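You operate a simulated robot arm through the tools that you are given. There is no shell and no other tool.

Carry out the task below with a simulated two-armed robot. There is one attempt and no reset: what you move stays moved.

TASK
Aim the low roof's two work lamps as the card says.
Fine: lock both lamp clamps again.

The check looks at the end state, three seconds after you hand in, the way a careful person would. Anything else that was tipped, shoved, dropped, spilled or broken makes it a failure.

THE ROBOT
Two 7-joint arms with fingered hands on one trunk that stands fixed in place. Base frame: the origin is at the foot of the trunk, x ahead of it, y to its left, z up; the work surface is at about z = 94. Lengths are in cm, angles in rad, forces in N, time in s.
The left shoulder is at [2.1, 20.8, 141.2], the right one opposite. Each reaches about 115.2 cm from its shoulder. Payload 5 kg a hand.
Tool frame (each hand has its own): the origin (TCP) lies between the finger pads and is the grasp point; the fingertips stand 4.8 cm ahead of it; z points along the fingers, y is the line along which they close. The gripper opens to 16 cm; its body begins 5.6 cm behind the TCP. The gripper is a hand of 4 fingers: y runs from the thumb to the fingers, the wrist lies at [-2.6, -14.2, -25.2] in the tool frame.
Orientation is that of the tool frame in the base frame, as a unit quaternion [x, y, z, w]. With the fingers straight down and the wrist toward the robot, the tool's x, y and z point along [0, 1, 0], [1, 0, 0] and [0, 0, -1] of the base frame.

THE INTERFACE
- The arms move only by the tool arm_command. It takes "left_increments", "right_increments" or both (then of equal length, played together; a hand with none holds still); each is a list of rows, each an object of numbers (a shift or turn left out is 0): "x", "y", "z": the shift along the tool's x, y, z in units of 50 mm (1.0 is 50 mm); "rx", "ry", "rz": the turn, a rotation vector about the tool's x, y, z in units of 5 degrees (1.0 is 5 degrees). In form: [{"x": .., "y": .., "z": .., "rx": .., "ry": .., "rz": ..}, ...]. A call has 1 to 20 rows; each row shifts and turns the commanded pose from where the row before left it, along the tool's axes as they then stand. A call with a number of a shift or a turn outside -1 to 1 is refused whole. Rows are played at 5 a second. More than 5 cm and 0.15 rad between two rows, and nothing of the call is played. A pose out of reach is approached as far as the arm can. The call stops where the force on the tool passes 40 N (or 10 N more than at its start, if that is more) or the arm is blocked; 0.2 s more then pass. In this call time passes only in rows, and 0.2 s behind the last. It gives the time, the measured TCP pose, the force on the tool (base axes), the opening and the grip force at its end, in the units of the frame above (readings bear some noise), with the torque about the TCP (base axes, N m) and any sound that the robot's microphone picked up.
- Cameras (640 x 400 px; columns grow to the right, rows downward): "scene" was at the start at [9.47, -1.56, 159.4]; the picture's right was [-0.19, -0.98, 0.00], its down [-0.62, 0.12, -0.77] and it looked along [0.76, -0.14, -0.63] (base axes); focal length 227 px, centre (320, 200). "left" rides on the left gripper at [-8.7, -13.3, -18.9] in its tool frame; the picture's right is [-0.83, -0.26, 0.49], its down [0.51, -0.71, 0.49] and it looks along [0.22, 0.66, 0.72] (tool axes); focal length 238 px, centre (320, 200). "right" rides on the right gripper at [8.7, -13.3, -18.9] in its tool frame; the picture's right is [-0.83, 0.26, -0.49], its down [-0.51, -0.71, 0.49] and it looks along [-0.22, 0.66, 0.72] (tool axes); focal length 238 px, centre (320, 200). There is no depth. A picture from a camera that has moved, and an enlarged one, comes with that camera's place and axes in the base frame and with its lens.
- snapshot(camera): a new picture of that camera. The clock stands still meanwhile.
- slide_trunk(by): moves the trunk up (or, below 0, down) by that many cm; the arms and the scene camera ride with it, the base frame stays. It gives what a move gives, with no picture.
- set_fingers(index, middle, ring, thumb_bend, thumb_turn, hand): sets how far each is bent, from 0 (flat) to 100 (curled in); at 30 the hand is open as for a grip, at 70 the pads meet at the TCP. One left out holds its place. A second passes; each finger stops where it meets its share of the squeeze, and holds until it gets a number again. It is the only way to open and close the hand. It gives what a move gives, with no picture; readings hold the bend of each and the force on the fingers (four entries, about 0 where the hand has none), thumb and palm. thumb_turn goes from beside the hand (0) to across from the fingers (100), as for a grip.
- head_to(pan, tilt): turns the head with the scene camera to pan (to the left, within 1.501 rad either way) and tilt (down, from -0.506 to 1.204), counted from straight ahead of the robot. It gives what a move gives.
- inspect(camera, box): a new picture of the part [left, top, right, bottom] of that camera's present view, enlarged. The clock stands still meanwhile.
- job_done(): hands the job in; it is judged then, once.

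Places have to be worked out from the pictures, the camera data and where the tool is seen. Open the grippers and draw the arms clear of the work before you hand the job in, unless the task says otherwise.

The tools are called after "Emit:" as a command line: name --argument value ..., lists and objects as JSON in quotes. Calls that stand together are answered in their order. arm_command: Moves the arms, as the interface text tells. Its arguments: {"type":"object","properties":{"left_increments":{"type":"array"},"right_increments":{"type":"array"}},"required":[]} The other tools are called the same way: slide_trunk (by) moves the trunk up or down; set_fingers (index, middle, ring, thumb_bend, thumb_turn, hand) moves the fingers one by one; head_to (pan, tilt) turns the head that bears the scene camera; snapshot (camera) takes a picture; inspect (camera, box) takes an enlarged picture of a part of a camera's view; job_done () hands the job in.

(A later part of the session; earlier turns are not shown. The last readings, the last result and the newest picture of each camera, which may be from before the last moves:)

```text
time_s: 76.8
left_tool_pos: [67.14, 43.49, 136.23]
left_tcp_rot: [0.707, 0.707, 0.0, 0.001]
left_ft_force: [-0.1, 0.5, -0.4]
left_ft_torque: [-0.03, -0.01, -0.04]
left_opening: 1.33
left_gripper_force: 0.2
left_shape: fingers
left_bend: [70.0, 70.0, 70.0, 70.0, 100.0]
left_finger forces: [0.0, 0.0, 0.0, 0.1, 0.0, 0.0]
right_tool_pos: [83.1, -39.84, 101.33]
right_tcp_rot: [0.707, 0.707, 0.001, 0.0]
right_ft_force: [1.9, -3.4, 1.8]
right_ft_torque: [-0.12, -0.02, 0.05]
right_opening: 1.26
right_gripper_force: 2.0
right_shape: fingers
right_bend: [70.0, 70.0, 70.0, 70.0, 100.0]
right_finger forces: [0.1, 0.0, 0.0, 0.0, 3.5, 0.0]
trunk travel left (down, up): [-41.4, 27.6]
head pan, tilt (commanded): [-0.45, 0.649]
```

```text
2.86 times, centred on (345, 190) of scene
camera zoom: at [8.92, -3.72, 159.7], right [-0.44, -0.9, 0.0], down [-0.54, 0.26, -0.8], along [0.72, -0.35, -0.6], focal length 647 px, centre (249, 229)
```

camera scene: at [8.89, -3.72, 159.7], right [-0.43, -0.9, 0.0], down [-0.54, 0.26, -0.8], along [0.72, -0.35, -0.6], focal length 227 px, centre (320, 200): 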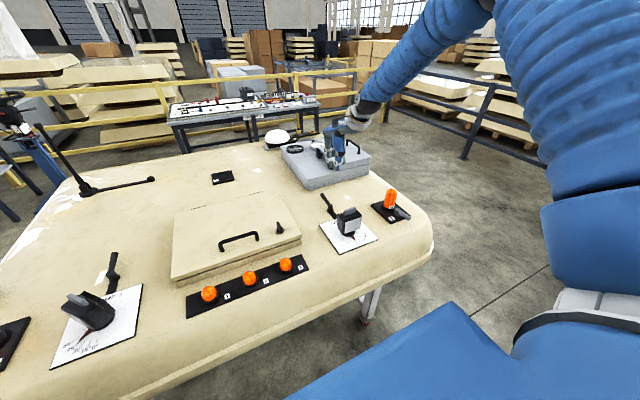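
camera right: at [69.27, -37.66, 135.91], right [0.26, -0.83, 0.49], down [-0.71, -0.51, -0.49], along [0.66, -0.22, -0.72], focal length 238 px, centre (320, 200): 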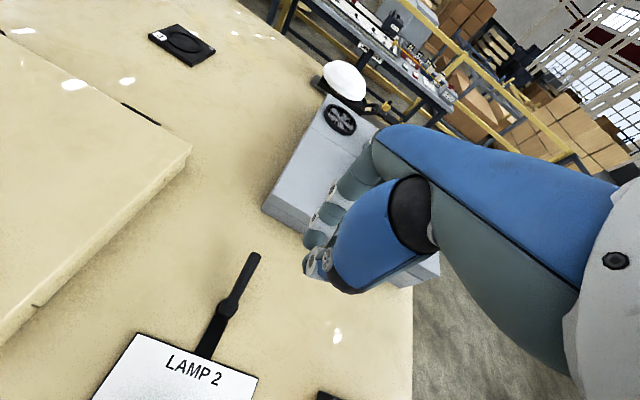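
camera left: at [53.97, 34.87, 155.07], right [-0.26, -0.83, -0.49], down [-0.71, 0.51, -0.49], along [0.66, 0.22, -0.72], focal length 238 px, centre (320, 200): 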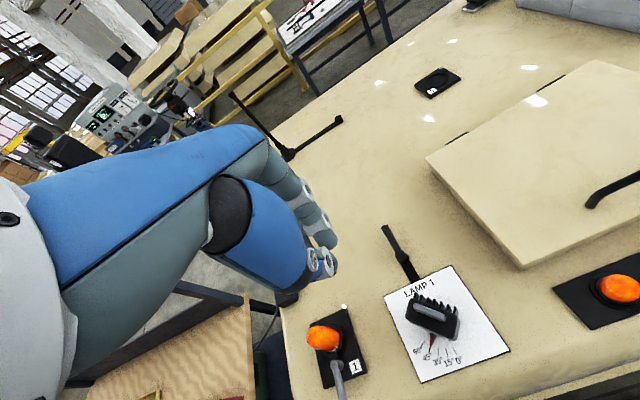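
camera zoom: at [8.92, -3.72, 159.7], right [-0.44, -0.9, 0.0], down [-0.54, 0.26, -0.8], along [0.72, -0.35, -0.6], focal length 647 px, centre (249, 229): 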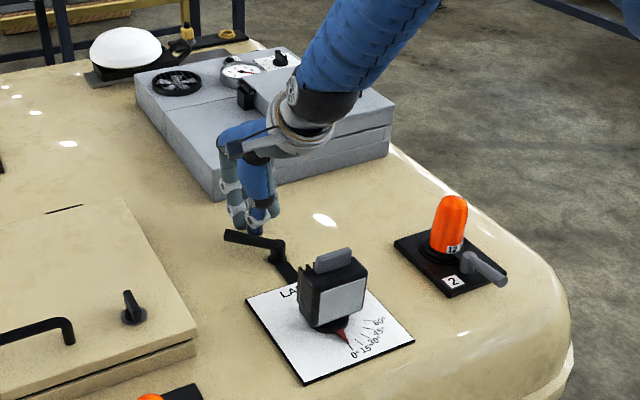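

Lever 2 is at ≈51° with the thumb now pushing. I continue +y and then draw in -x to bring it toward 90°.

Emit:
arm_command --right_increments '[{"x": 0.1}, {"x": 0.1}, {"x": 0.1}, {"x": 0.1}, {"x": 0.1}, {"x": 0.1}, {"y": -0.08}, {"y": -0.08}, {"y": -0.08}]'

Emit:
inspect --camera "right" --box '[160, 150, 440, 330]'

Emit:
inspect --camera "scene" --box '[290, 120, 400, 260]'

```text
time_s: 78.8
left_tool_pos: [67.18, 43.57, 136.2]
left_tcp_rot: [0.707, 0.707, 0.0, 0.0]
left_ft_force: [0.2, -0.6, -0.4]
left_ft_torque: [-0.01, -0.02, 0.02]
left_opening: 1.34
left_gripper_force: 0.1
left_shape: fingers
left_bend: [70.0, 70.0, 70.0, 70.0, 100.0]
left_finger forces: [0.0, 0.0, 0.0, 0.0, 0.0, 0.1]
right_tool_pos: [81.89, -36.75, 101.23]
right_tcp_rot: [0.707, 0.707, 0.0, 0.0]
right_ft_force: [2.8, 0.0, 0.2]
right_ft_torque: [0.0, -0.12, 0.0]
right_opening: 1.03
right_gripper_force: 1.5
right_shape: fingers
right_bend: [70.0, 70.0, 70.0, 71.0, 100.0]
right_finger forces: [0.1, 0.1, 0.0, 0.1, 2.8, 0.1]
trunk travel left (down, up): [-41.4, 27.6]
head pan, tilt (commanded): [-0.45, 0.649]
```

```text
2.22 times, centred on (300, 240) of right
camera zoom: at [68.71, -28.2, 120.26], right [0.26, -0.83, 0.49], down [-0.71, -0.51, -0.49], along [0.66, -0.22, -0.72], focal length 530 px, centre (364, 111)
```

zoom: 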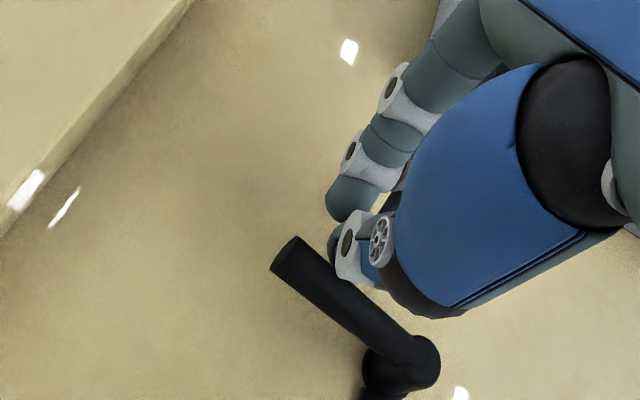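

```text
2.86 times, centred on (345, 190) of scene
camera zoom: at [8.92, -3.73, 159.7], right [-0.43, -0.9, 0.0], down [-0.54, 0.26, -0.8], along [0.72, -0.35, -0.6], focal length 647 px, centre (249, 229)
```

zoom: 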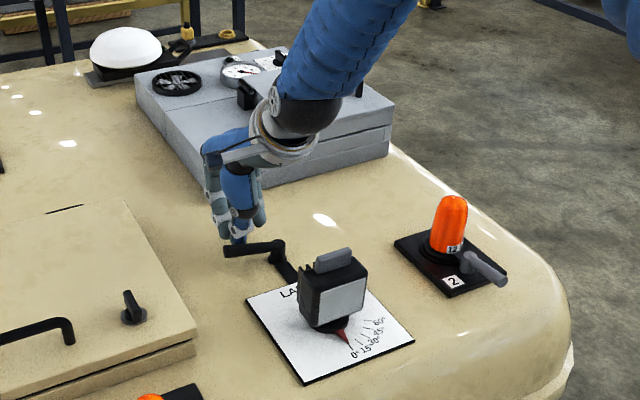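

The lever is at roughly 75–80°. I push the rest in small -x steps until the stop is felt.

Emit:
arm_command --right_increments '[{"y": -0.07}, {"y": -0.07}, {"y": -0.07}, {"y": -0.06}]'

Emit:
inspect --camera "right" --box '[160, 150, 440, 330]'

```text
time_s: 79.8
left_tool_pos: [67.21, 43.46, 136.27]
left_tcp_rot: [0.707, 0.707, -0.001, 0.0]
left_ft_force: [-0.1, -0.3, 0.3]
left_ft_torque: [-0.03, -0.01, 0.02]
left_opening: 1.3
left_gripper_force: 0.0
left_shape: fingers
left_bend: [70.0, 70.0, 70.0, 70.0, 100.0]
left_finger forces: [0.0, 0.0, 0.0, 0.0, 0.0, 0.1]
right_tool_pos: [80.52, -36.99, 101.27]
right_tcp_rot: [0.707, 0.707, 0.0, -0.001]
right_ft_force: [5.9, 0.5, 0.5]
right_ft_torque: [0.03, -0.19, -0.05]
right_opening: 0.91
right_gripper_force: 3.0
right_shape: fingers
right_bend: [70.0, 70.0, 70.0, 71.0, 100.0]
right_finger forces: [0.0, 0.0, 0.1, 0.1, 6.1, 0.1]
trunk travel left (down, up): [-41.4, 27.6]
head pan, tilt (commanded): [-0.45, 0.649]
```

```text
2.22 times, centred on (300, 240) of right
camera zoom: at [67.39, -28.29, 120.27], right [0.26, -0.83, 0.49], down [-0.71, -0.51, -0.49], along [0.66, -0.22, -0.72], focal length 530 px, centre (364, 111)
```

zoom: 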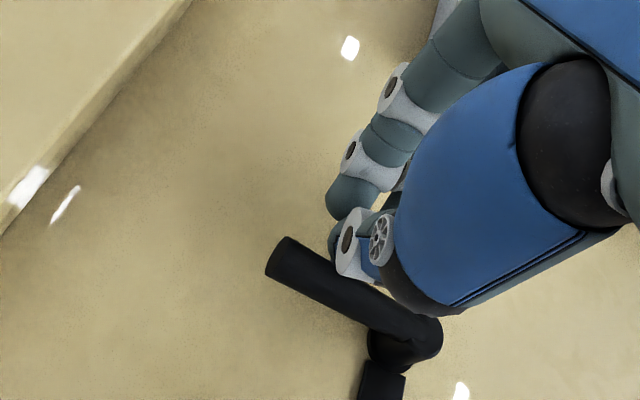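

Force has risen to 6 N; I press a little more to confirm it's the stop.

Emit:
arm_command --right_increments '[{"y": -0.05}, {"y": -0.05}]'

Emit:
inspect --camera "right" --box '[160, 150, 440, 330]'

```text
time_s: 80.4
left_tool_pos: [67.24, 43.56, 136.14]
left_tcp_rot: [0.707, 0.708, -0.001, -0.001]
left_ft_force: [-0.3, 0.0, 0.3]
left_ft_torque: [0.0, 0.01, 0.01]
left_opening: 1.3
left_gripper_force: 0.2
left_shape: fingers
left_bend: [70.0, 70.0, 70.0, 70.0, 100.0]
left_finger forces: [0.0, 0.0, 0.1, 0.0, 0.0, 0.1]
right_tool_pos: [80.17, -36.92, 101.39]
right_tcp_rot: [0.708, 0.707, 0.001, 0.001]
right_ft_force: [9.8, -0.6, 3.3]
right_ft_torque: [0.06, -0.35, -0.06]
right_opening: 0.77
right_gripper_force: 5.9
right_shape: fingers
right_bend: [69.0, 70.0, 70.0, 72.0, 100.0]
right_finger forces: [0.0, 0.0, 0.0, 0.0, 12.5, 0.0]
trunk travel left (down, up): [-41.4, 27.6]
head pan, tilt (commanded): [-0.45, 0.649]
```

```text
2.22 times, centred on (300, 240) of right
camera zoom: at [66.96, -28.32, 120.34], right [0.26, -0.83, 0.49], down [-0.71, -0.51, -0.49], along [0.66, -0.22, -0.72], focal length 530 px, centre (364, 111)
```

zoom: 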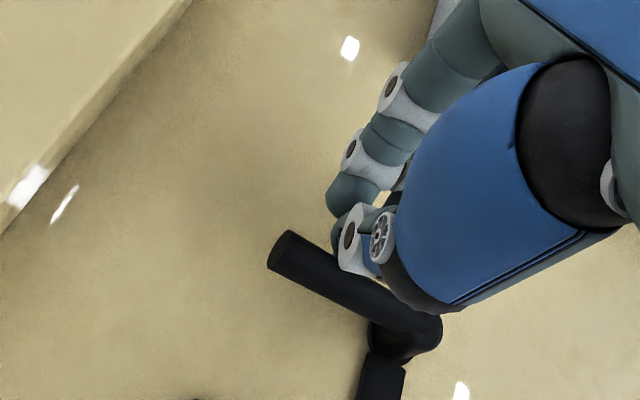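

Lever 2 is at its unlocked stop, perpendicular to the strap. I back off, lift, and move above lamp 2's grip bar at about (62.4, -41.6), opening the fingers partway.

Emit:
arm_command --right_increments '[{"y": 0.3}, {"y": 0.3}, {"z": -0.7}, {"z": -0.8}, {"z": -0.8}, {"z": -0.8}, {"z": -0.5}, {"y": -0.69, "x": -0.157}, {"y": -0.69, "x": -0.157}, {"y": -0.69, "x": -0.157}, {"y": -0.69, "x": -0.157}, {"y": -0.69, "x": -0.157}, {"y": -0.69, "x": -0.157}]'

Emit:
set_fingers --hand "right" --index 50 --middle 50 --ring 50 --thumb_bend 50 --thumb_turn 100

Emit:
inspect --camera "right" --box '[180, 170, 380, 370]'

Emit:
inspect --camera "scene" --box '[290, 140, 400, 270]'

```text
time_s: 83.2
left_tool_pos: [67.02, 43.45, 136.42]
left_tcp_rot: [0.707, 0.707, 0.0, 0.0]
left_ft_force: [-0.2, 0.3, 0.8]
left_ft_torque: [0.05, -0.06, 0.0]
left_opening: 1.31
left_gripper_force: 0.0
left_shape: fingers
left_bend: [70.0, 70.0, 70.0, 70.0, 100.0]
left_finger forces: [0.0, 0.0, 0.1, 0.0, 0.0, 0.0]
right_tool_pos: [62.37, -41.66, 119.37]
right_tcp_rot: [0.707, 0.707, 0.001, 0.001]
right_ft_force: [-0.1, -0.4, 0.6]
right_ft_torque: [0.0, -0.06, -0.03]
right_opening: 1.28
right_gripper_force: 0.0
right_shape: fingers
right_bend: [70.0, 70.0, 70.0, 70.0, 100.0]
right_finger forces: [0.0, 0.1, 0.0, 0.0, 0.0, 0.0]
trunk travel left (down, up): [-41.4, 27.6]
head pan, tilt (commanded): [-0.45, 0.649]
```

```text
time_s: 84.2
left_tool_pos: [67.14, 43.47, 136.32]
left_tcp_rot: [0.707, 0.708, 0.001, -0.001]
left_ft_force: [0.2, -0.5, -0.3]
left_ft_torque: [-0.01, -0.03, 0.0]
left_opening: 1.32
left_gripper_force: 0.1
left_shape: fingers
left_bend: [70.0, 70.0, 70.0, 70.0, 100.0]
left_finger forces: [0.0, 0.0, 0.0, 0.0, 0.1, 0.0]
right_tool_pos: [62.57, -41.64, 119.41]
right_tcp_rot: [0.707, 0.708, 0.001, -0.001]
right_ft_force: [-0.1, 0.1, -0.2]
right_ft_torque: [0.02, -0.04, -0.02]
right_opening: 9.06
right_gripper_force: 0.1
right_shape: fingers
right_bend: [50.0, 50.0, 50.0, 50.0, 100.0]
right_finger forces: [0.0, 0.0, 0.0, 0.1, 0.1, 0.0]
trunk travel left (down, up): [-41.4, 27.6]
head pan, tilt (commanded): [-0.45, 0.649]
```

```text
2.00 times, centred on (280, 270) of right
camera zoom: at [49.29, -33.06, 138.32], right [0.26, -0.83, 0.49], down [-0.71, -0.51, -0.49], along [0.66, -0.22, -0.72], focal length 477 px, centre (400, 60)
```

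zoom: 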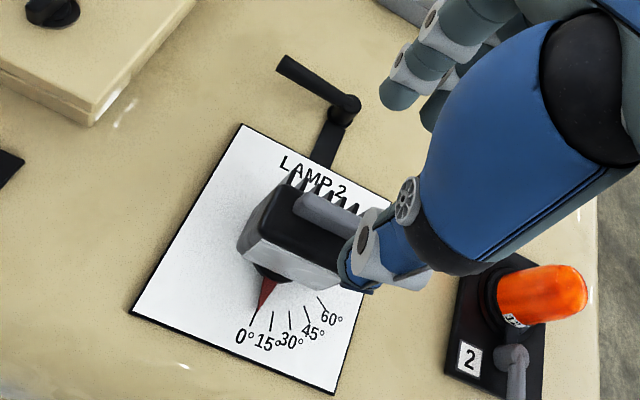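

```text
3.08 times, centred on (345, 205) of scene
camera zoom: at [8.85, -3.75, 159.7], right [-0.44, -0.9, 0.0], down [-0.54, 0.26, -0.8], along [0.72, -0.35, -0.6], focal length 697 px, centre (243, 185)
```

zoom: 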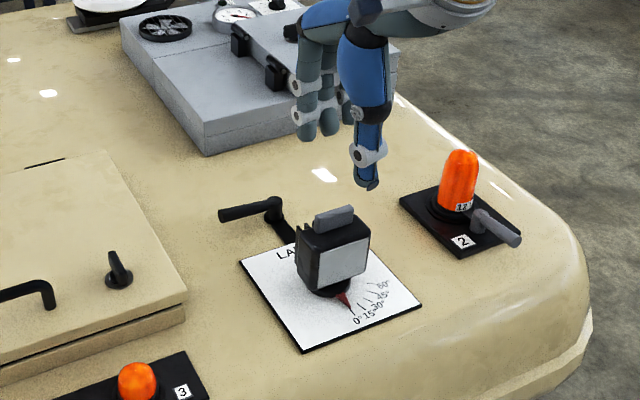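

The bar's left end computes to (62.6, -39.6), so the hand is centred over it. I lower to TCP z≈110.

Emit:
arm_command --right_increments '[{"z": 0.4}, {"z": 0.4}, {"z": 0.4}, {"z": 0.35}, {"z": 0.2}, {"z": 0.13}]'

Emit:
set_fingers --hand "right" --index 62 --middle 62 --ring 62 --thumb_bend 62

Emit:
inspect --camera "right" --box '[200, 190, 380, 370]'

Emit:
inspect --camera "scene" --box '[310, 150, 390, 260]'

```text
time_s: 85.6
left_tool_pos: [67.13, 43.5, 136.21]
left_tcp_rot: [0.708, 0.707, 0.0, 0.0]
left_ft_force: [0.5, -0.2, 0.0]
left_ft_torque: [0.05, 0.02, 0.03]
left_opening: 1.29
left_gripper_force: 0.0
left_shape: fingers
left_bend: [70.0, 70.0, 70.0, 70.0, 100.0]
left_finger forces: [0.0, 0.1, 0.1, 0.1, 0.0, 0.1]
right_tool_pos: [62.34, -41.56, 109.99]
right_tcp_rot: [0.707, 0.707, -0.001, 0.0]
right_ft_force: [0.2, -0.3, -0.2]
right_ft_torque: [0.02, 0.01, 0.0]
right_opening: 9.06
right_gripper_force: 0.1
right_shape: fingers
right_bend: [50.0, 50.0, 50.0, 50.0, 100.0]
right_finger forces: [0.0, 0.0, 0.0, 0.0, 0.0, 0.0]
trunk travel left (down, up): [-41.4, 27.6]
head pan, tilt (commanded): [-0.45, 0.649]
```

```text
time_s: 86.6
left_tool_pos: [67.26, 43.58, 136.29]
left_tcp_rot: [0.707, 0.707, 0.0, 0.001]
left_ft_force: [-0.3, 0.3, -0.8]
left_ft_torque: [0.02, 0.02, 0.01]
left_opening: 1.3
left_gripper_force: 0.0
left_shape: fingers
left_bend: [70.0, 70.0, 70.0, 70.0, 100.0]
left_finger forces: [0.0, 0.0, 0.0, 0.0, 0.1, 0.0]
right_tool_pos: [62.35, -41.54, 109.93]
right_tcp_rot: [0.707, 0.707, 0.0, 0.001]
right_ft_force: [0.1, 0.1, 0.0]
right_ft_torque: [0.02, 0.02, -0.01]
right_opening: 4.39
right_gripper_force: 0.1
right_shape: fingers
right_bend: [62.0, 62.0, 62.0, 62.0, 100.0]
right_finger forces: [0.0, 0.0, 0.0, 0.0, 0.0, 0.0]
trunk travel left (down, up): [-41.4, 27.6]
head pan, tilt (commanded): [-0.45, 0.649]
```

```text
2.22 times, centred on (290, 280) of right
camera zoom: at [49.23, -32.98, 128.93], right [0.26, -0.83, 0.49], down [-0.71, -0.51, -0.49], along [0.66, -0.22, -0.72], focal length 530 px, centre (387, 22)
```

zoom: 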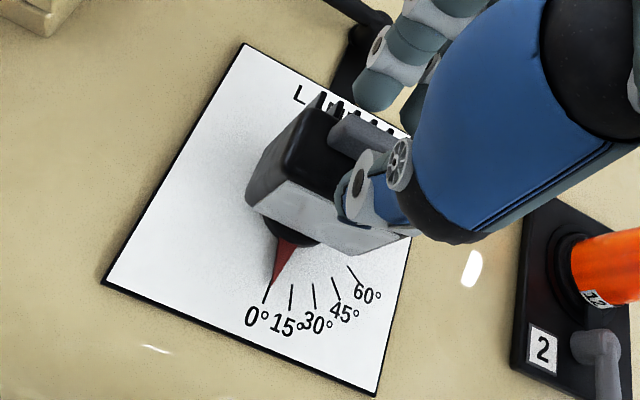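

```text
3.64 times, centred on (350, 205) of scene
camera zoom: at [8.91, -3.74, 159.7], right [-0.44, -0.9, 0.0], down [-0.54, 0.26, -0.8], along [0.72, -0.35, -0.6], focal length 824 px, centre (211, 182)
```

zoom: 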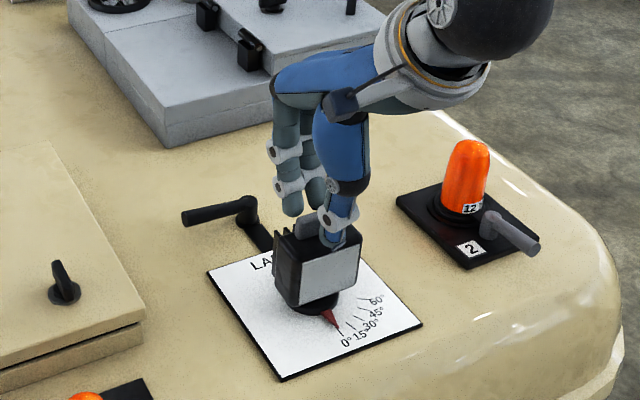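

Clear, no contact. I shift 2 mm outward and close onto the bar.

Emit:
arm_command --right_increments '[{"y": 0.04}]'

Emit:
set_fingers --hand "right" --index 76 --middle 76 --ring 70 --thumb_bend 80

Emit:
inspect --camera "right" --box '[200, 190, 380, 370]'

```text
time_s: 87.0
left_tool_pos: [67.28, 43.44, 136.19]
left_tcp_rot: [0.707, 0.707, 0.0, 0.0]
left_ft_force: [0.5, 0.2, 0.4]
left_ft_torque: [0.0, 0.01, -0.03]
left_opening: 1.32
left_gripper_force: 0.0
left_shape: fingers
left_bend: [70.0, 70.0, 70.0, 70.0, 100.0]
left_finger forces: [0.0, 0.1, 0.1, 0.1, 0.0, 0.0]
right_tool_pos: [62.51, -41.48, 109.95]
right_tcp_rot: [0.707, 0.707, 0.0, 0.001]
right_ft_force: [0.7, 0.8, -0.7]
right_ft_torque: [0.02, -0.01, 0.0]
right_opening: 4.36
right_gripper_force: 0.0
right_shape: fingers
right_bend: [62.0, 62.0, 62.0, 62.0, 100.0]
right_finger forces: [0.0, 0.1, 0.0, 0.0, 0.0, 0.0]
trunk travel left (down, up): [-41.4, 27.6]
head pan, tilt (commanded): [-0.45, 0.649]
```

```text
time_s: 88.0
left_tool_pos: [67.19, 43.43, 136.21]
left_tcp_rot: [0.707, 0.707, 0.0, 0.001]
left_ft_force: [-0.8, 0.8, 0.3]
left_ft_torque: [0.0, 0.0, -0.01]
left_opening: 1.29
left_gripper_force: 0.0
left_shape: fingers
left_bend: [70.0, 70.0, 70.0, 70.0, 100.0]
left_finger forces: [0.1, 0.1, 0.0, 0.0, 0.0, 0.0]
right_tool_pos: [62.68, -41.63, 109.83]
right_tcp_rot: [0.707, 0.707, -0.002, -0.001]
right_ft_force: [-2.8, -0.4, -12.8]
right_ft_torque: [-0.03, 0.04, 0.13]
right_opening: 1.84
right_gripper_force: 20.3
right_shape: fingers
right_bend: [71.0, 68.0, 70.0, 68.0, 100.0]
right_finger forces: [9.3, 9.4, 0.0, 0.1, 21.6, 0.0]
trunk travel left (down, up): [-41.4, 27.6]
head pan, tilt (commanded): [-0.45, 0.649]
```

```text
2.22 times, centred on (290, 280) of right
camera zoom: at [49.39, -33.03, 128.84], right [0.26, -0.83, 0.49], down [-0.71, -0.51, -0.49], along [0.65, -0.22, -0.72], focal length 530 px, centre (387, 22)
```

zoom: 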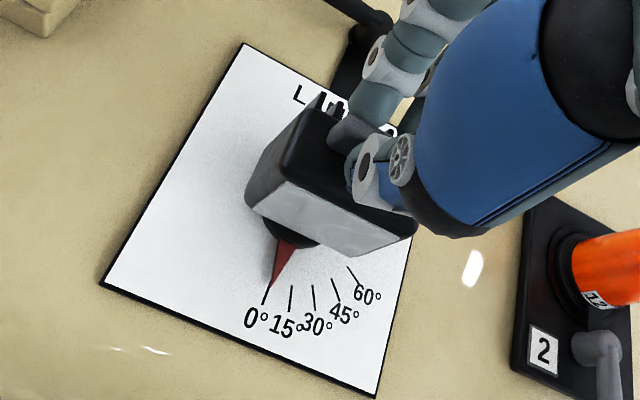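

Firm grip (thumb 22 N, fingers ~9 N). I turn the hand 14° counter-clockwise (from above) and read the pointer.

Emit:
arm_command --right_increments '[{"rz": -0.4}, {"rz": -0.4}, {"rz": -0.4}, {"rz": -0.4}, {"rz": -0.4}, {"rz": -0.4}, {"rz": -0.4}]'

Emit:
inspect --camera "right" --box '[240, 260, 340, 360]'

Emit:
inspect --camera "scene" --box '[330, 210, 380, 260]'

```text
time_s: 89.6
left_tool_pos: [67.18, 43.4, 136.24]
left_tcp_rot: [0.707, 0.707, 0.001, 0.0]
left_ft_force: [-0.3, 0.0, 0.0]
left_ft_torque: [0.0, -0.03, 0.0]
left_opening: 1.35
left_gripper_force: 0.0
left_shape: fingers
left_bend: [70.0, 70.0, 70.0, 70.0, 100.0]
left_finger forces: [0.1, 0.1, 0.1, 0.1, 0.0, 0.1]
right_tool_pos: [62.46, -41.69, 109.81]
right_tcp_rot: [0.615, 0.789, 0.0, 0.0]
right_ft_force: [-2.2, -4.1, -11.7]
right_ft_torque: [-0.1, -0.01, -0.1]
right_opening: 1.95
right_gripper_force: 19.6
right_shape: fingers
right_bend: [71.0, 71.0, 70.0, 69.0, 100.0]
right_finger forces: [13.0, 5.1, 0.0, 0.1, 20.6, 0.0]
trunk travel left (down, up): [-41.4, 27.6]
head pan, tilt (commanded): [-0.45, 0.649]
```

```text
4.00 times, centred on (290, 310) of right
camera zoom: at [47.64, -36.61, 128.83], right [0.45, -0.75, 0.49], down [-0.57, -0.66, -0.49], along [0.69, -0.05, -0.72], focal length 953 px, centre (440, -240)
```

zoom: 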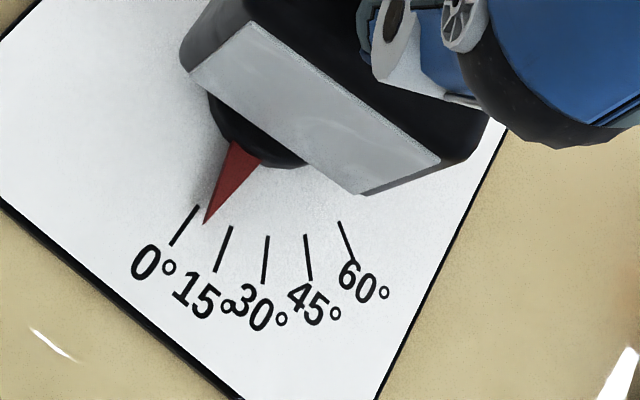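

```text
8.00 times, centred on (355, 235) of scene
camera zoom: at [8.93, -3.87, 159.69], right [-0.44, -0.9, 0.0], down [-0.54, 0.26, -0.8], along [0.72, -0.35, -0.61], focal length 1812 px, centre (40, -80)
```

zoom: 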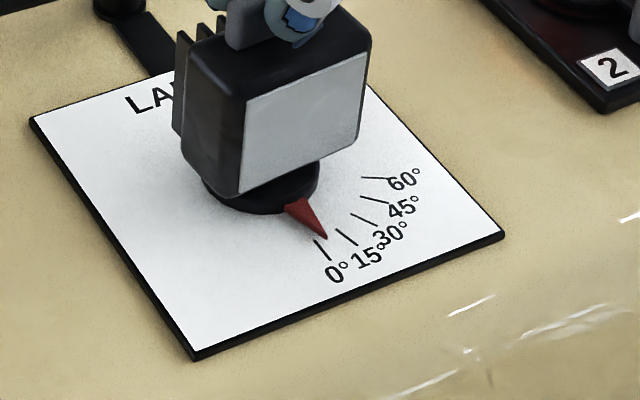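

Pointer reads ≈5–6° (hand 14°). I turn 11° more and reread.

Emit:
arm_command --right_increments '[{"rz": -0.4}, {"rz": -0.4}, {"rz": -0.4}, {"rz": -0.4}, {"rz": -0.4}, {"rz": -0.2}]'

Emit:
inspect --camera "right" --box '[240, 260, 340, 360]'

Emit:
inspect --camera "scene" --box '[330, 210, 380, 260]'

```text
time_s: 91.0
left_tool_pos: [67.12, 43.41, 136.35]
left_tcp_rot: [0.707, 0.707, 0.001, 0.0]
left_ft_force: [0.3, -0.2, 0.1]
left_ft_torque: [0.01, 0.01, 0.01]
left_opening: 1.31
left_gripper_force: 0.0
left_shape: fingers
left_bend: [70.0, 70.0, 70.0, 70.0, 100.0]
left_finger forces: [0.0, 0.1, 0.0, 0.0, 0.1, 0.0]
right_tool_pos: [62.44, -41.73, 109.82]
right_tcp_rot: [0.538, 0.843, 0.001, -0.001]
right_ft_force: [-3.6, -7.3, -8.5]
right_ft_torque: [-0.14, 0.08, -0.12]
right_opening: 1.98
right_gripper_force: 20.2
right_shape: fingers
right_bend: [71.0, 71.0, 70.0, 68.0, 100.0]
right_finger forces: [12.5, 4.4, 0.0, 0.1, 22.6, 0.0]
trunk travel left (down, up): [-41.4, 27.6]
head pan, tilt (commanded): [-0.45, 0.649]
```

```text
4.00 times, centred on (290, 310) of right
camera zoom: at [46.92, -39.55, 128.82], right [0.59, -0.65, 0.49], down [-0.43, -0.76, -0.49], along [0.69, 0.08, -0.72], focal length 953 px, centre (440, -240)
```

zoom: 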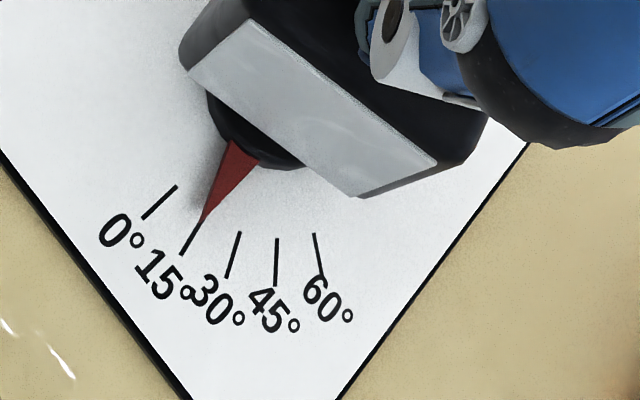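

```text
8.00 times, centred on (355, 235) of scene
camera zoom: at [8.9, -3.86, 159.7], right [-0.44, -0.9, 0.0], down [-0.54, 0.26, -0.8], along [0.72, -0.35, -0.61], focal length 1812 px, centre (40, -80)
```

zoom: 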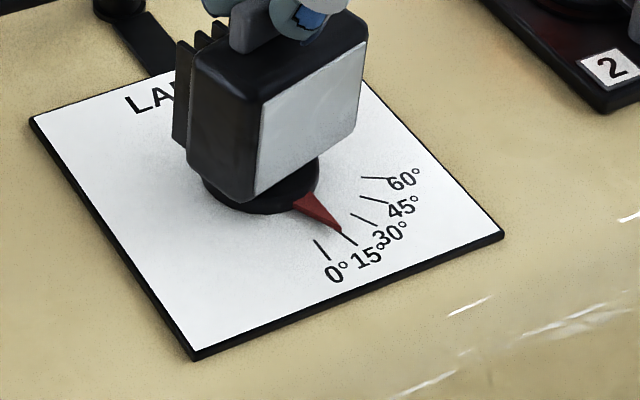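

The pointer reads about 14–15°. I add just under 1° and then release.

Emit:
arm_command --right_increments '[{"rz": -0.15}]'

Emit:
set_fingers --hand "right" --index 60 --middle 60 --ring 60 --thumb_bend 60

Emit:
inspect --camera "right" --box '[240, 260, 340, 360]'

Emit:
inspect --camera "scene" --box '[330, 210, 380, 260]'

```text
time_s: 91.4
left_tool_pos: [67.24, 43.59, 136.21]
left_tcp_rot: [0.707, 0.707, 0.0, 0.0]
left_ft_force: [0.8, -0.7, -0.2]
left_ft_torque: [0.05, 0.0, 0.01]
left_opening: 1.32
left_gripper_force: 0.0
left_shape: fingers
left_bend: [70.0, 70.0, 70.0, 70.0, 100.0]
left_finger forces: [0.1, 0.0, 0.1, 0.0, 0.0, 0.0]
right_tool_pos: [62.46, -41.73, 109.87]
right_tcp_rot: [0.531, 0.847, 0.001, 0.0]
right_ft_force: [-4.4, -5.0, -8.9]
right_ft_torque: [-0.07, 0.07, -0.09]
right_opening: 1.97
right_gripper_force: 19.5
right_shape: fingers
right_bend: [71.0, 71.0, 70.0, 69.0, 100.0]
right_finger forces: [12.8, 4.6, 0.0, 0.1, 22.3, 0.0]
trunk travel left (down, up): [-41.4, 27.6]
head pan, tilt (commanded): [-0.45, 0.649]
```

```text
time_s: 92.4
left_tool_pos: [67.09, 43.52, 136.24]
left_tcp_rot: [0.707, 0.707, 0.0, -0.001]
left_ft_force: [-1.0, -0.5, 0.7]
left_ft_torque: [0.02, 0.01, 0.01]
left_opening: 1.33
left_gripper_force: 0.1
left_shape: fingers
left_bend: [70.0, 70.0, 70.0, 70.0, 100.0]
left_finger forces: [0.0, 0.0, 0.0, 0.0, 0.0, 0.0]
right_tool_pos: [62.57, -41.73, 109.97]
right_tcp_rot: [0.532, 0.847, 0.0, 0.0]
right_ft_force: [0.5, -0.3, 0.3]
right_ft_torque: [0.01, -0.01, 0.03]
right_opening: 5.05
right_gripper_force: 0.1
right_shape: fingers
right_bend: [60.0, 60.0, 60.0, 60.0, 100.0]
right_finger forces: [0.0, 0.0, 0.0, 0.0, 0.0, 0.0]
trunk travel left (down, up): [-41.4, 27.6]
head pan, tilt (commanded): [-0.45, 0.649]
```

```text
4.00 times, centred on (290, 310) of right
camera zoom: at [46.91, -39.69, 128.88], right [0.6, -0.64, 0.49], down [-0.42, -0.76, -0.49], along [0.69, 0.09, -0.72], focal length 953 px, centre (440, -240)
```

zoom: 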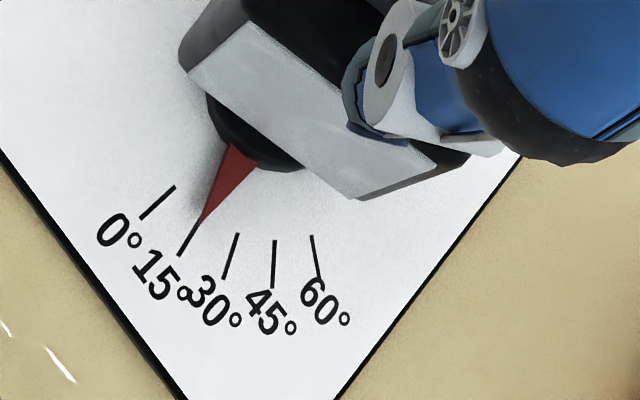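

```text
8.00 times, centred on (355, 235) of scene
camera zoom: at [8.9, -3.77, 159.7], right [-0.44, -0.9, 0.0], down [-0.54, 0.26, -0.8], along [0.72, -0.35, -0.6], focal length 1812 px, centre (40, -80)
```

zoom: 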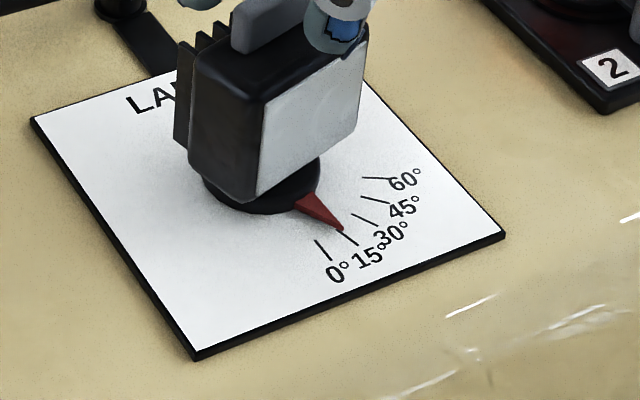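

Released and the pointer stays on the 15° tick. I open further, lift, and turn the hand back.

Emit:
set_fingers --hand "right" --index 50 --middle 50 --ring 50 --thumb_bend 50

Emit:
arm_command --right_increments '[{"z": -0.3}, {"z": -0.5}, {"z": -0.6}, {"z": -0.6}, {"rz": 1}, {"rz": 1}, {"rz": 1}, {"rz": 1}, {"rz": 1}, {"rz": 0.15}]'

Emit:
set_fingers --hand "right" --index 70 --middle 70 --ring 70 --thumb_bend 70

Emit:
inspect --camera "scene" --box '[310, 170, 390, 260]'

Emit:
inspect --camera "right" --box '[180, 200, 340, 370]'

```text
time_s: 93.4
left_tool_pos: [67.09, 43.58, 136.17]
left_tcp_rot: [0.707, 0.707, 0.0, 0.0]
left_ft_force: [-0.4, -0.6, 0.2]
left_ft_torque: [0.0, -0.05, -0.01]
left_opening: 1.34
left_gripper_force: 0.1
left_shape: fingers
left_bend: [70.0, 70.0, 70.0, 70.0, 100.0]
left_finger forces: [0.0, 0.0, 0.0, 0.0, 0.1, 0.0]
right_tool_pos: [62.51, -41.76, 109.85]
right_tcp_rot: [0.532, 0.847, 0.0, 0.0]
right_ft_force: [0.0, 0.0, 0.2]
right_ft_torque: [-0.03, -0.03, 0.02]
right_opening: 9.06
right_gripper_force: 0.1
right_shape: fingers
right_bend: [50.0, 50.0, 50.0, 50.0, 100.0]
right_finger forces: [0.1, 0.1, 0.0, 0.0, 0.0, 0.1]
trunk travel left (down, up): [-41.4, 27.6]
head pan, tilt (commanded): [-0.45, 0.649]
```

```text
time_s: 95.6
left_tool_pos: [67.03, 43.48, 136.12]
left_tcp_rot: [0.707, 0.707, 0.001, 0.0]
left_ft_force: [-0.2, -0.6, 0.7]
left_ft_torque: [0.03, 0.01, -0.01]
left_opening: 1.32
left_gripper_force: 0.0
left_shape: fingers
left_bend: [70.0, 70.0, 70.0, 70.0, 100.0]
left_finger forces: [0.0, 0.0, 0.0, 0.0, 0.1, 0.0]
right_tool_pos: [62.52, -41.71, 120.0]
right_tcp_rot: [0.708, 0.706, 0.001, 0.0]
right_ft_force: [-0.9, -0.5, -0.2]
right_ft_torque: [0.04, 0.02, -0.01]
right_opening: 9.05
right_gripper_force: 0.1
right_shape: fingers
right_bend: [50.0, 50.0, 50.0, 50.0, 100.0]
right_finger forces: [0.1, 0.1, 0.0, 0.0, 0.0, 0.1]
trunk travel left (down, up): [-41.4, 27.6]
head pan, tilt (commanded): [-0.45, 0.649]
```

```text
time_s: 96.6
left_tool_pos: [67.2, 43.48, 136.32]
left_tcp_rot: [0.707, 0.707, 0.0, -0.001]
left_ft_force: [0.0, -0.5, 0.8]
left_ft_torque: [0.0, -0.03, 0.0]
left_opening: 1.34
left_gripper_force: 0.1
left_shape: fingers
left_bend: [70.0, 70.0, 70.0, 70.0, 100.0]
left_finger forces: [0.1, 0.1, 0.0, 0.1, 0.1, 0.0]
right_tool_pos: [62.56, -41.59, 119.92]
right_tcp_rot: [0.707, 0.707, 0.0, 0.001]
right_ft_force: [-0.6, -0.4, -0.1]
right_ft_torque: [-0.01, -0.01, 0.01]
right_opening: 1.38
right_gripper_force: 0.1
right_shape: fingers
right_bend: [70.0, 70.0, 70.0, 70.0, 100.0]
right_finger forces: [0.0, 0.1, 0.0, 0.0, 0.0, 0.1]
trunk travel left (down, up): [-41.4, 27.6]
head pan, tilt (commanded): [-0.45, 0.649]
```

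```text
4.44 times, centred on (350, 215) of scene
camera zoom: at [8.89, -3.75, 159.7], right [-0.44, -0.9, 0.0], down [-0.54, 0.26, -0.8], along [0.72, -0.35, -0.6], focal length 1007 px, centre (187, 133)
```

zoom: 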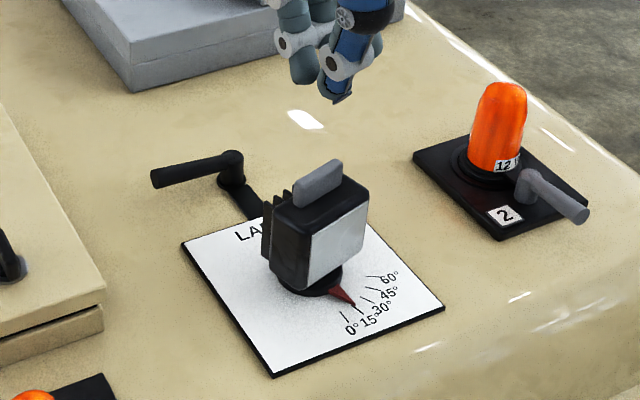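

```text
2.35 times, centred on (260, 285) of right
camera zoom: at [49.3, -32.97, 138.88], right [0.26, -0.83, 0.49], down [-0.71, -0.51, -0.49], along [0.66, -0.22, -0.72], focal length 561 px, centre (461, 0)
```

zoom: 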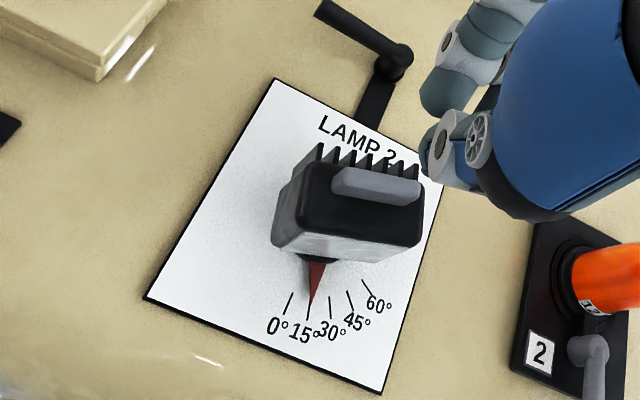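

Lamp 2's pointer sits at 15°, with lever 2 still pointing to +y. I move the closed hand to the near side of the lever at (72.5, -31.4) and lower it.

Emit:
arm_command --right_increments '[{"x": 0.51, "y": 0.5}, {"x": 0.51, "y": 0.5}, {"x": 0.51, "y": 0.5}, {"x": 0.51, "y": 0.5}, {"z": 0.6}, {"z": 0.6}, {"z": 0.6}, {"z": 0.5}]'

Emit:
inspect --camera "scene" --box '[280, 130, 390, 260]'

Emit:
snapshot --camera "right"

```text
time_s: 98.4
left_tool_pos: [67.25, 43.43, 136.22]
left_tcp_rot: [0.707, 0.707, 0.0, 0.001]
left_ft_force: [0.4, -0.6, 0.1]
left_ft_torque: [0.04, 0.06, 0.0]
left_opening: 1.32
left_gripper_force: 0.0
left_shape: fingers
left_bend: [70.0, 70.0, 70.0, 70.0, 100.0]
left_finger forces: [0.1, 0.0, 0.0, 0.1, 0.0, 0.1]
right_tool_pos: [72.51, -31.52, 108.49]
right_tcp_rot: [0.707, 0.707, 0.0, 0.0]
right_ft_force: [0.2, -0.8, 0.6]
right_ft_torque: [0.0, 0.12, 0.03]
right_opening: 1.28
right_gripper_force: 0.0
right_shape: fingers
right_bend: [70.0, 70.0, 70.0, 70.0, 100.0]
right_finger forces: [0.1, 0.0, 0.0, 0.1, 0.1, 0.0]
trunk travel left (down, up): [-41.4, 27.6]
head pan, tilt (commanded): [-0.45, 0.649]
```

```text
3.08 times, centred on (335, 195) of scene
camera zoom: at [8.96, -3.82, 159.69], right [-0.44, -0.9, 0.0], down [-0.54, 0.26, -0.8], along [0.72, -0.35, -0.61], focal length 697 px, centre (274, 215)
```

zoom: 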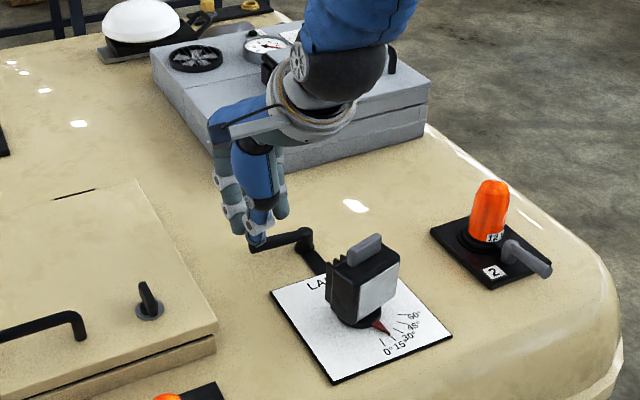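

```text
taken
camera right: at [59.34, -22.88, 127.41], right [0.26, -0.83, 0.49], down [-0.71, -0.51, -0.49], along [0.66, -0.22, -0.72], focal length 238 px, centre (320, 200)
```

right: 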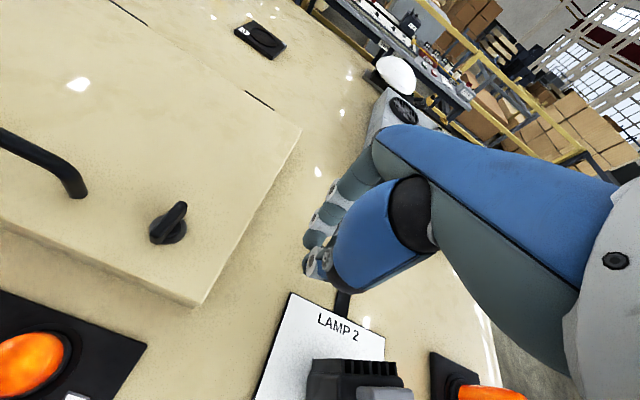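

The fingers are on the near side of lever 2 (TCP x=72.5 vs lever x≈76.7). I lower to pushing height.

Emit:
arm_command --right_increments '[{"z": 0.4}, {"z": 0.4}, {"z": 0.3}, {"z": 0.2}, {"z": 0.14}]'

Emit:
inspect --camera "scene" --box '[280, 150, 370, 250]'

Emit:
inspect --camera "right" --box '[240, 180, 440, 360]'

```text
time_s: 99.6
left_tool_pos: [67.15, 43.58, 136.27]
left_tcp_rot: [0.707, 0.707, 0.0, 0.0]
left_ft_force: [-0.7, -0.4, -0.9]
left_ft_torque: [0.02, 0.03, -0.02]
left_opening: 1.32
left_gripper_force: 0.0
left_shape: fingers
left_bend: [70.0, 70.0, 70.0, 70.0, 100.0]
left_finger forces: [0.1, 0.1, 0.1, 0.0, 0.0, 0.1]
right_tool_pos: [72.46, -31.35, 101.24]
right_tcp_rot: [0.707, 0.707, 0.0, 0.001]
right_ft_force: [-0.3, 0.5, 0.5]
right_ft_torque: [0.0, 0.02, -0.02]
right_opening: 1.32
right_gripper_force: 0.1
right_shape: fingers
right_bend: [70.0, 70.0, 70.0, 70.0, 100.0]
right_finger forces: [0.1, 0.1, 0.0, 0.0, 0.0, 0.1]
trunk travel left (down, up): [-41.4, 27.6]
head pan, tilt (commanded): [-0.45, 0.649]
```

```text
4.00 times, centred on (325, 200) of scene
camera zoom: at [8.91, -3.74, 159.7], right [-0.44, -0.9, 0.0], down [-0.54, 0.26, -0.8], along [0.72, -0.35, -0.6], focal length 906 px, centre (300, 200)
```

zoom: 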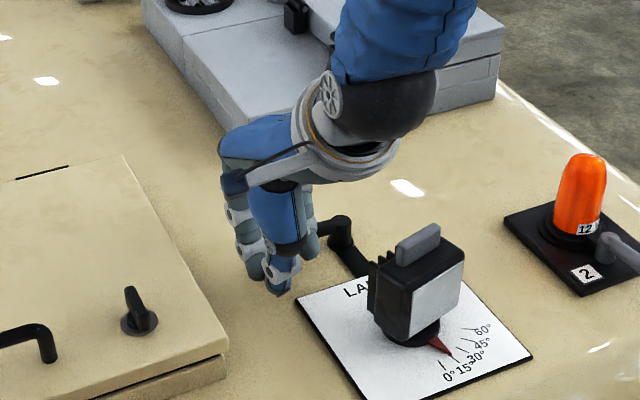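

```text
2.22 times, centred on (340, 270) of right
camera zoom: at [59.3, -22.82, 120.21], right [0.26, -0.83, 0.49], down [-0.71, -0.51, -0.49], along [0.66, -0.22, -0.72], focal length 530 px, centre (276, 44)
```

zoom: 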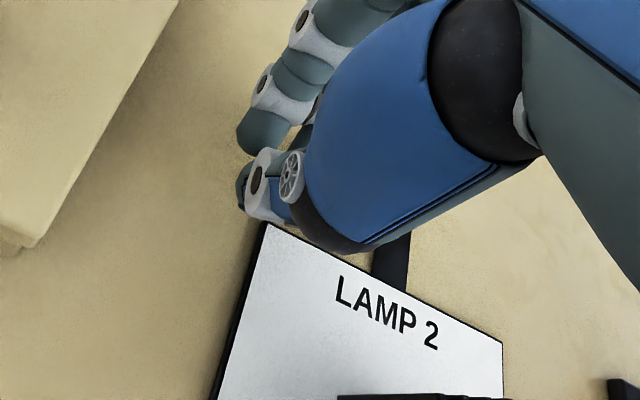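

No contact; the lever is just beyond the fingers. I push +x in small steps.

Emit:
arm_command --right_increments '[{"y": 0.12}, {"y": 0.12}, {"y": 0.12}, {"y": 0.12}, {"y": 0.12}, {"y": 0.12}, {"y": 0.12}, {"y": 0.12}]'

Emit:
inspect --camera "scene" --box '[280, 150, 370, 250]'

Emit:
inspect --camera "right" --box '[240, 180, 440, 360]'

```text
time_s: 101.4
left_tool_pos: [67.02, 43.57, 136.28]
left_tcp_rot: [0.707, 0.707, 0.0, 0.0]
left_ft_force: [1.3, -0.4, 0.2]
left_ft_torque: [0.0, 0.04, -0.01]
left_opening: 1.34
left_gripper_force: 0.0
left_shape: fingers
left_bend: [70.0, 70.0, 70.0, 70.0, 100.0]
left_finger forces: [0.1, 0.1, 0.1, 0.0, 0.0, 0.0]
right_tool_pos: [77.18, -31.35, 101.18]
right_tcp_rot: [0.708, 0.707, 0.0, 0.0]
right_ft_force: [-1.4, -0.3, 2.5]
right_ft_torque: [-0.12, 0.01, -0.09]
right_opening: 1.33
right_gripper_force: 2.2
right_shape: fingers
right_bend: [70.0, 70.0, 70.0, 70.0, 100.0]
right_finger forces: [0.0, 1.0, 2.7, 0.0, 0.1, 0.0]
trunk travel left (down, up): [-41.4, 27.6]
head pan, tilt (commanded): [-0.45, 0.649]
```

```text
4.00 times, centred on (325, 200) of scene
camera zoom: at [8.88, -3.72, 159.7], right [-0.44, -0.9, 0.0], down [-0.54, 0.26, -0.8], along [0.72, -0.35, -0.6], focal length 906 px, centre (300, 200)
```

zoom: 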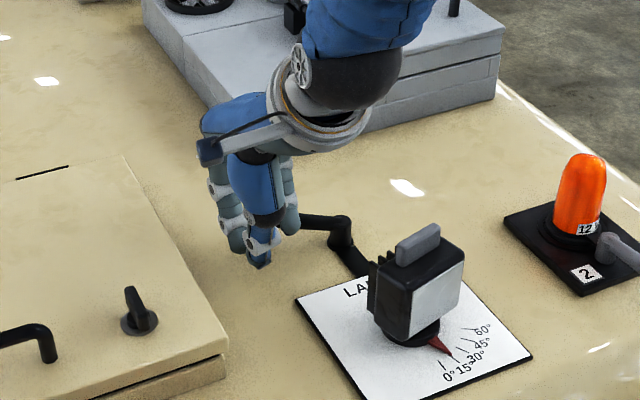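

```text
2.22 times, centred on (340, 270) of right
camera zoom: at [64.13, -22.8, 120.13], right [0.26, -0.83, 0.49], down [-0.71, -0.51, -0.49], along [0.66, -0.22, -0.72], focal length 530 px, centre (276, 44)
```

zoom: 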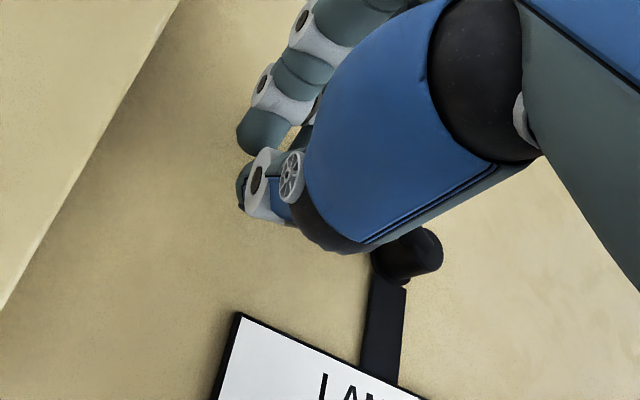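

The ring and middle fingers now carry the lever (≈2.7 N). I continue along the arc.

Emit:
arm_command --right_increments '[{"y": 0.11}, {"y": 0.11}, {"y": 0.11}, {"y": 0.1, "x": -0.03}, {"y": 0.1, "x": -0.04}]'

Emit:
inspect --camera "scene" --box '[280, 150, 370, 250]'

Emit:
inspect --camera "right" --box '[240, 180, 440, 360]'

```text
time_s: 102.6
left_tool_pos: [67.19, 43.48, 136.28]
left_tcp_rot: [0.707, 0.707, 0.0, 0.001]
left_ft_force: [0.2, 0.1, -0.3]
left_ft_torque: [0.01, 0.0, 0.05]
left_opening: 1.31
left_gripper_force: 0.0
left_shape: fingers
left_bend: [70.0, 70.0, 70.0, 70.0, 100.0]
left_finger forces: [0.1, 0.0, 0.0, 0.0, 0.1, 0.0]
right_tool_pos: [79.94, -31.68, 101.21]
right_tcp_rot: [0.707, 0.708, 0.0, -0.001]
right_ft_force: [-1.0, 0.8, 0.8]
right_ft_torque: [-0.04, 0.03, -0.07]
right_opening: 1.33
right_gripper_force: 0.8
right_shape: fingers
right_bend: [70.0, 70.0, 70.0, 70.0, 100.0]
right_finger forces: [0.0, 0.0, 2.5, 0.0, 0.0, 0.0]
trunk travel left (down, up): [-41.4, 27.6]
head pan, tilt (commanded): [-0.45, 0.649]
```

```text
4.00 times, centred on (325, 200) of scene
camera zoom: at [8.89, -3.72, 159.7], right [-0.44, -0.9, 0.0], down [-0.54, 0.26, -0.8], along [0.72, -0.35, -0.6], focal length 906 px, centre (300, 200)
```

zoom: 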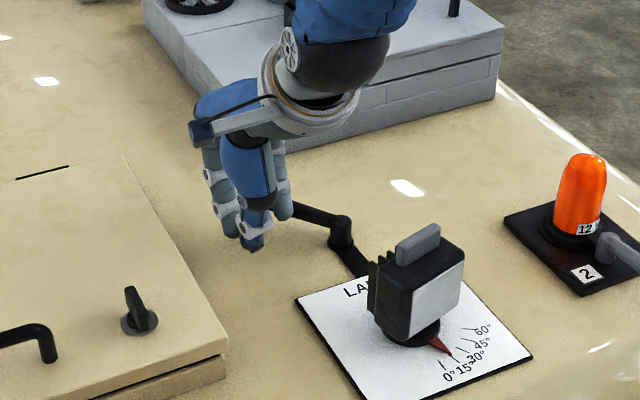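

```text
2.22 times, centred on (340, 270) of right
camera zoom: at [66.72, -23.13, 120.23], right [0.26, -0.83, 0.49], down [-0.71, -0.51, -0.49], along [0.66, -0.22, -0.72], focal length 530 px, centre (276, 44)
```

zoom: 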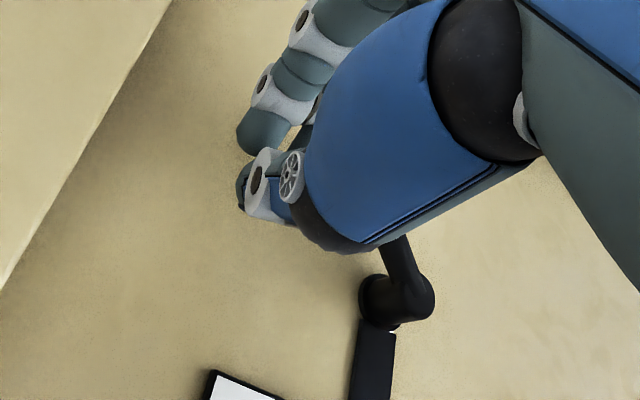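

The lever is at ≈58° and following. I continue around the arc toward 15°.

Emit:
arm_command --right_increments '[{"y": 0.1, "x": -0.04}, {"y": 0.1, "x": -0.04}, {"y": 0.1, "x": -0.05}, {"y": 0.08, "x": -0.06}, {"y": 0.08, "x": -0.06}, {"y": 0.08, "x": -0.07}, {"y": 0.06, "x": -0.087}, {"y": 0.05, "x": -0.087}, {"y": 0.05, "x": -0.087}]'

Emit:
inspect --camera "scene" --box '[280, 150, 370, 250]'

Emit:
inspect --camera "right" --box '[240, 180, 440, 360]'

```text
time_s: 104.6
left_tool_pos: [67.11, 43.57, 136.37]
left_tcp_rot: [0.707, 0.707, 0.001, 0.0]
left_ft_force: [0.2, 0.1, 0.4]
left_ft_torque: [0.03, 0.0, 0.02]
left_opening: 1.32
left_gripper_force: 0.0
left_shape: fingers
left_bend: [70.0, 70.0, 70.0, 70.0, 100.0]
left_finger forces: [0.0, 0.0, 0.0, 0.0, 0.0, 0.0]
right_tool_pos: [83.52, -34.6, 101.19]
right_tcp_rot: [0.707, 0.707, 0.001, 0.0]
right_ft_force: [-0.2, 1.7, 0.9]
right_ft_torque: [0.01, -0.02, 0.01]
right_opening: 1.32
right_gripper_force: 1.2
right_shape: fingers
right_bend: [70.0, 70.0, 70.0, 70.0, 100.0]
right_finger forces: [0.0, 0.0, 2.2, 0.0, 0.1, 0.1]
trunk travel left (down, up): [-41.4, 27.6]
head pan, tilt (commanded): [-0.45, 0.649]
```

```text
4.00 times, centred on (325, 200) of scene
camera zoom: at [8.89, -3.73, 159.7], right [-0.44, -0.9, 0.0], down [-0.54, 0.26, -0.8], along [0.72, -0.35, -0.6], focal length 906 px, centre (300, 200)
```

zoom: 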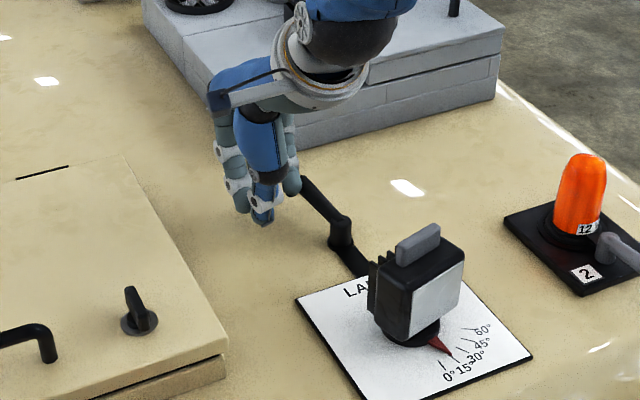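

```text
2.22 times, centred on (340, 270) of right
camera zoom: at [70.34, -26.0, 120.15], right [0.26, -0.83, 0.49], down [-0.71, -0.51, -0.49], along [0.66, -0.22, -0.72], focal length 530 px, centre (276, 44)
```

zoom: 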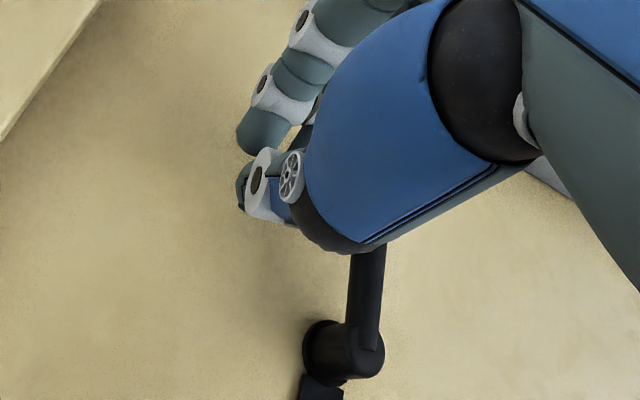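

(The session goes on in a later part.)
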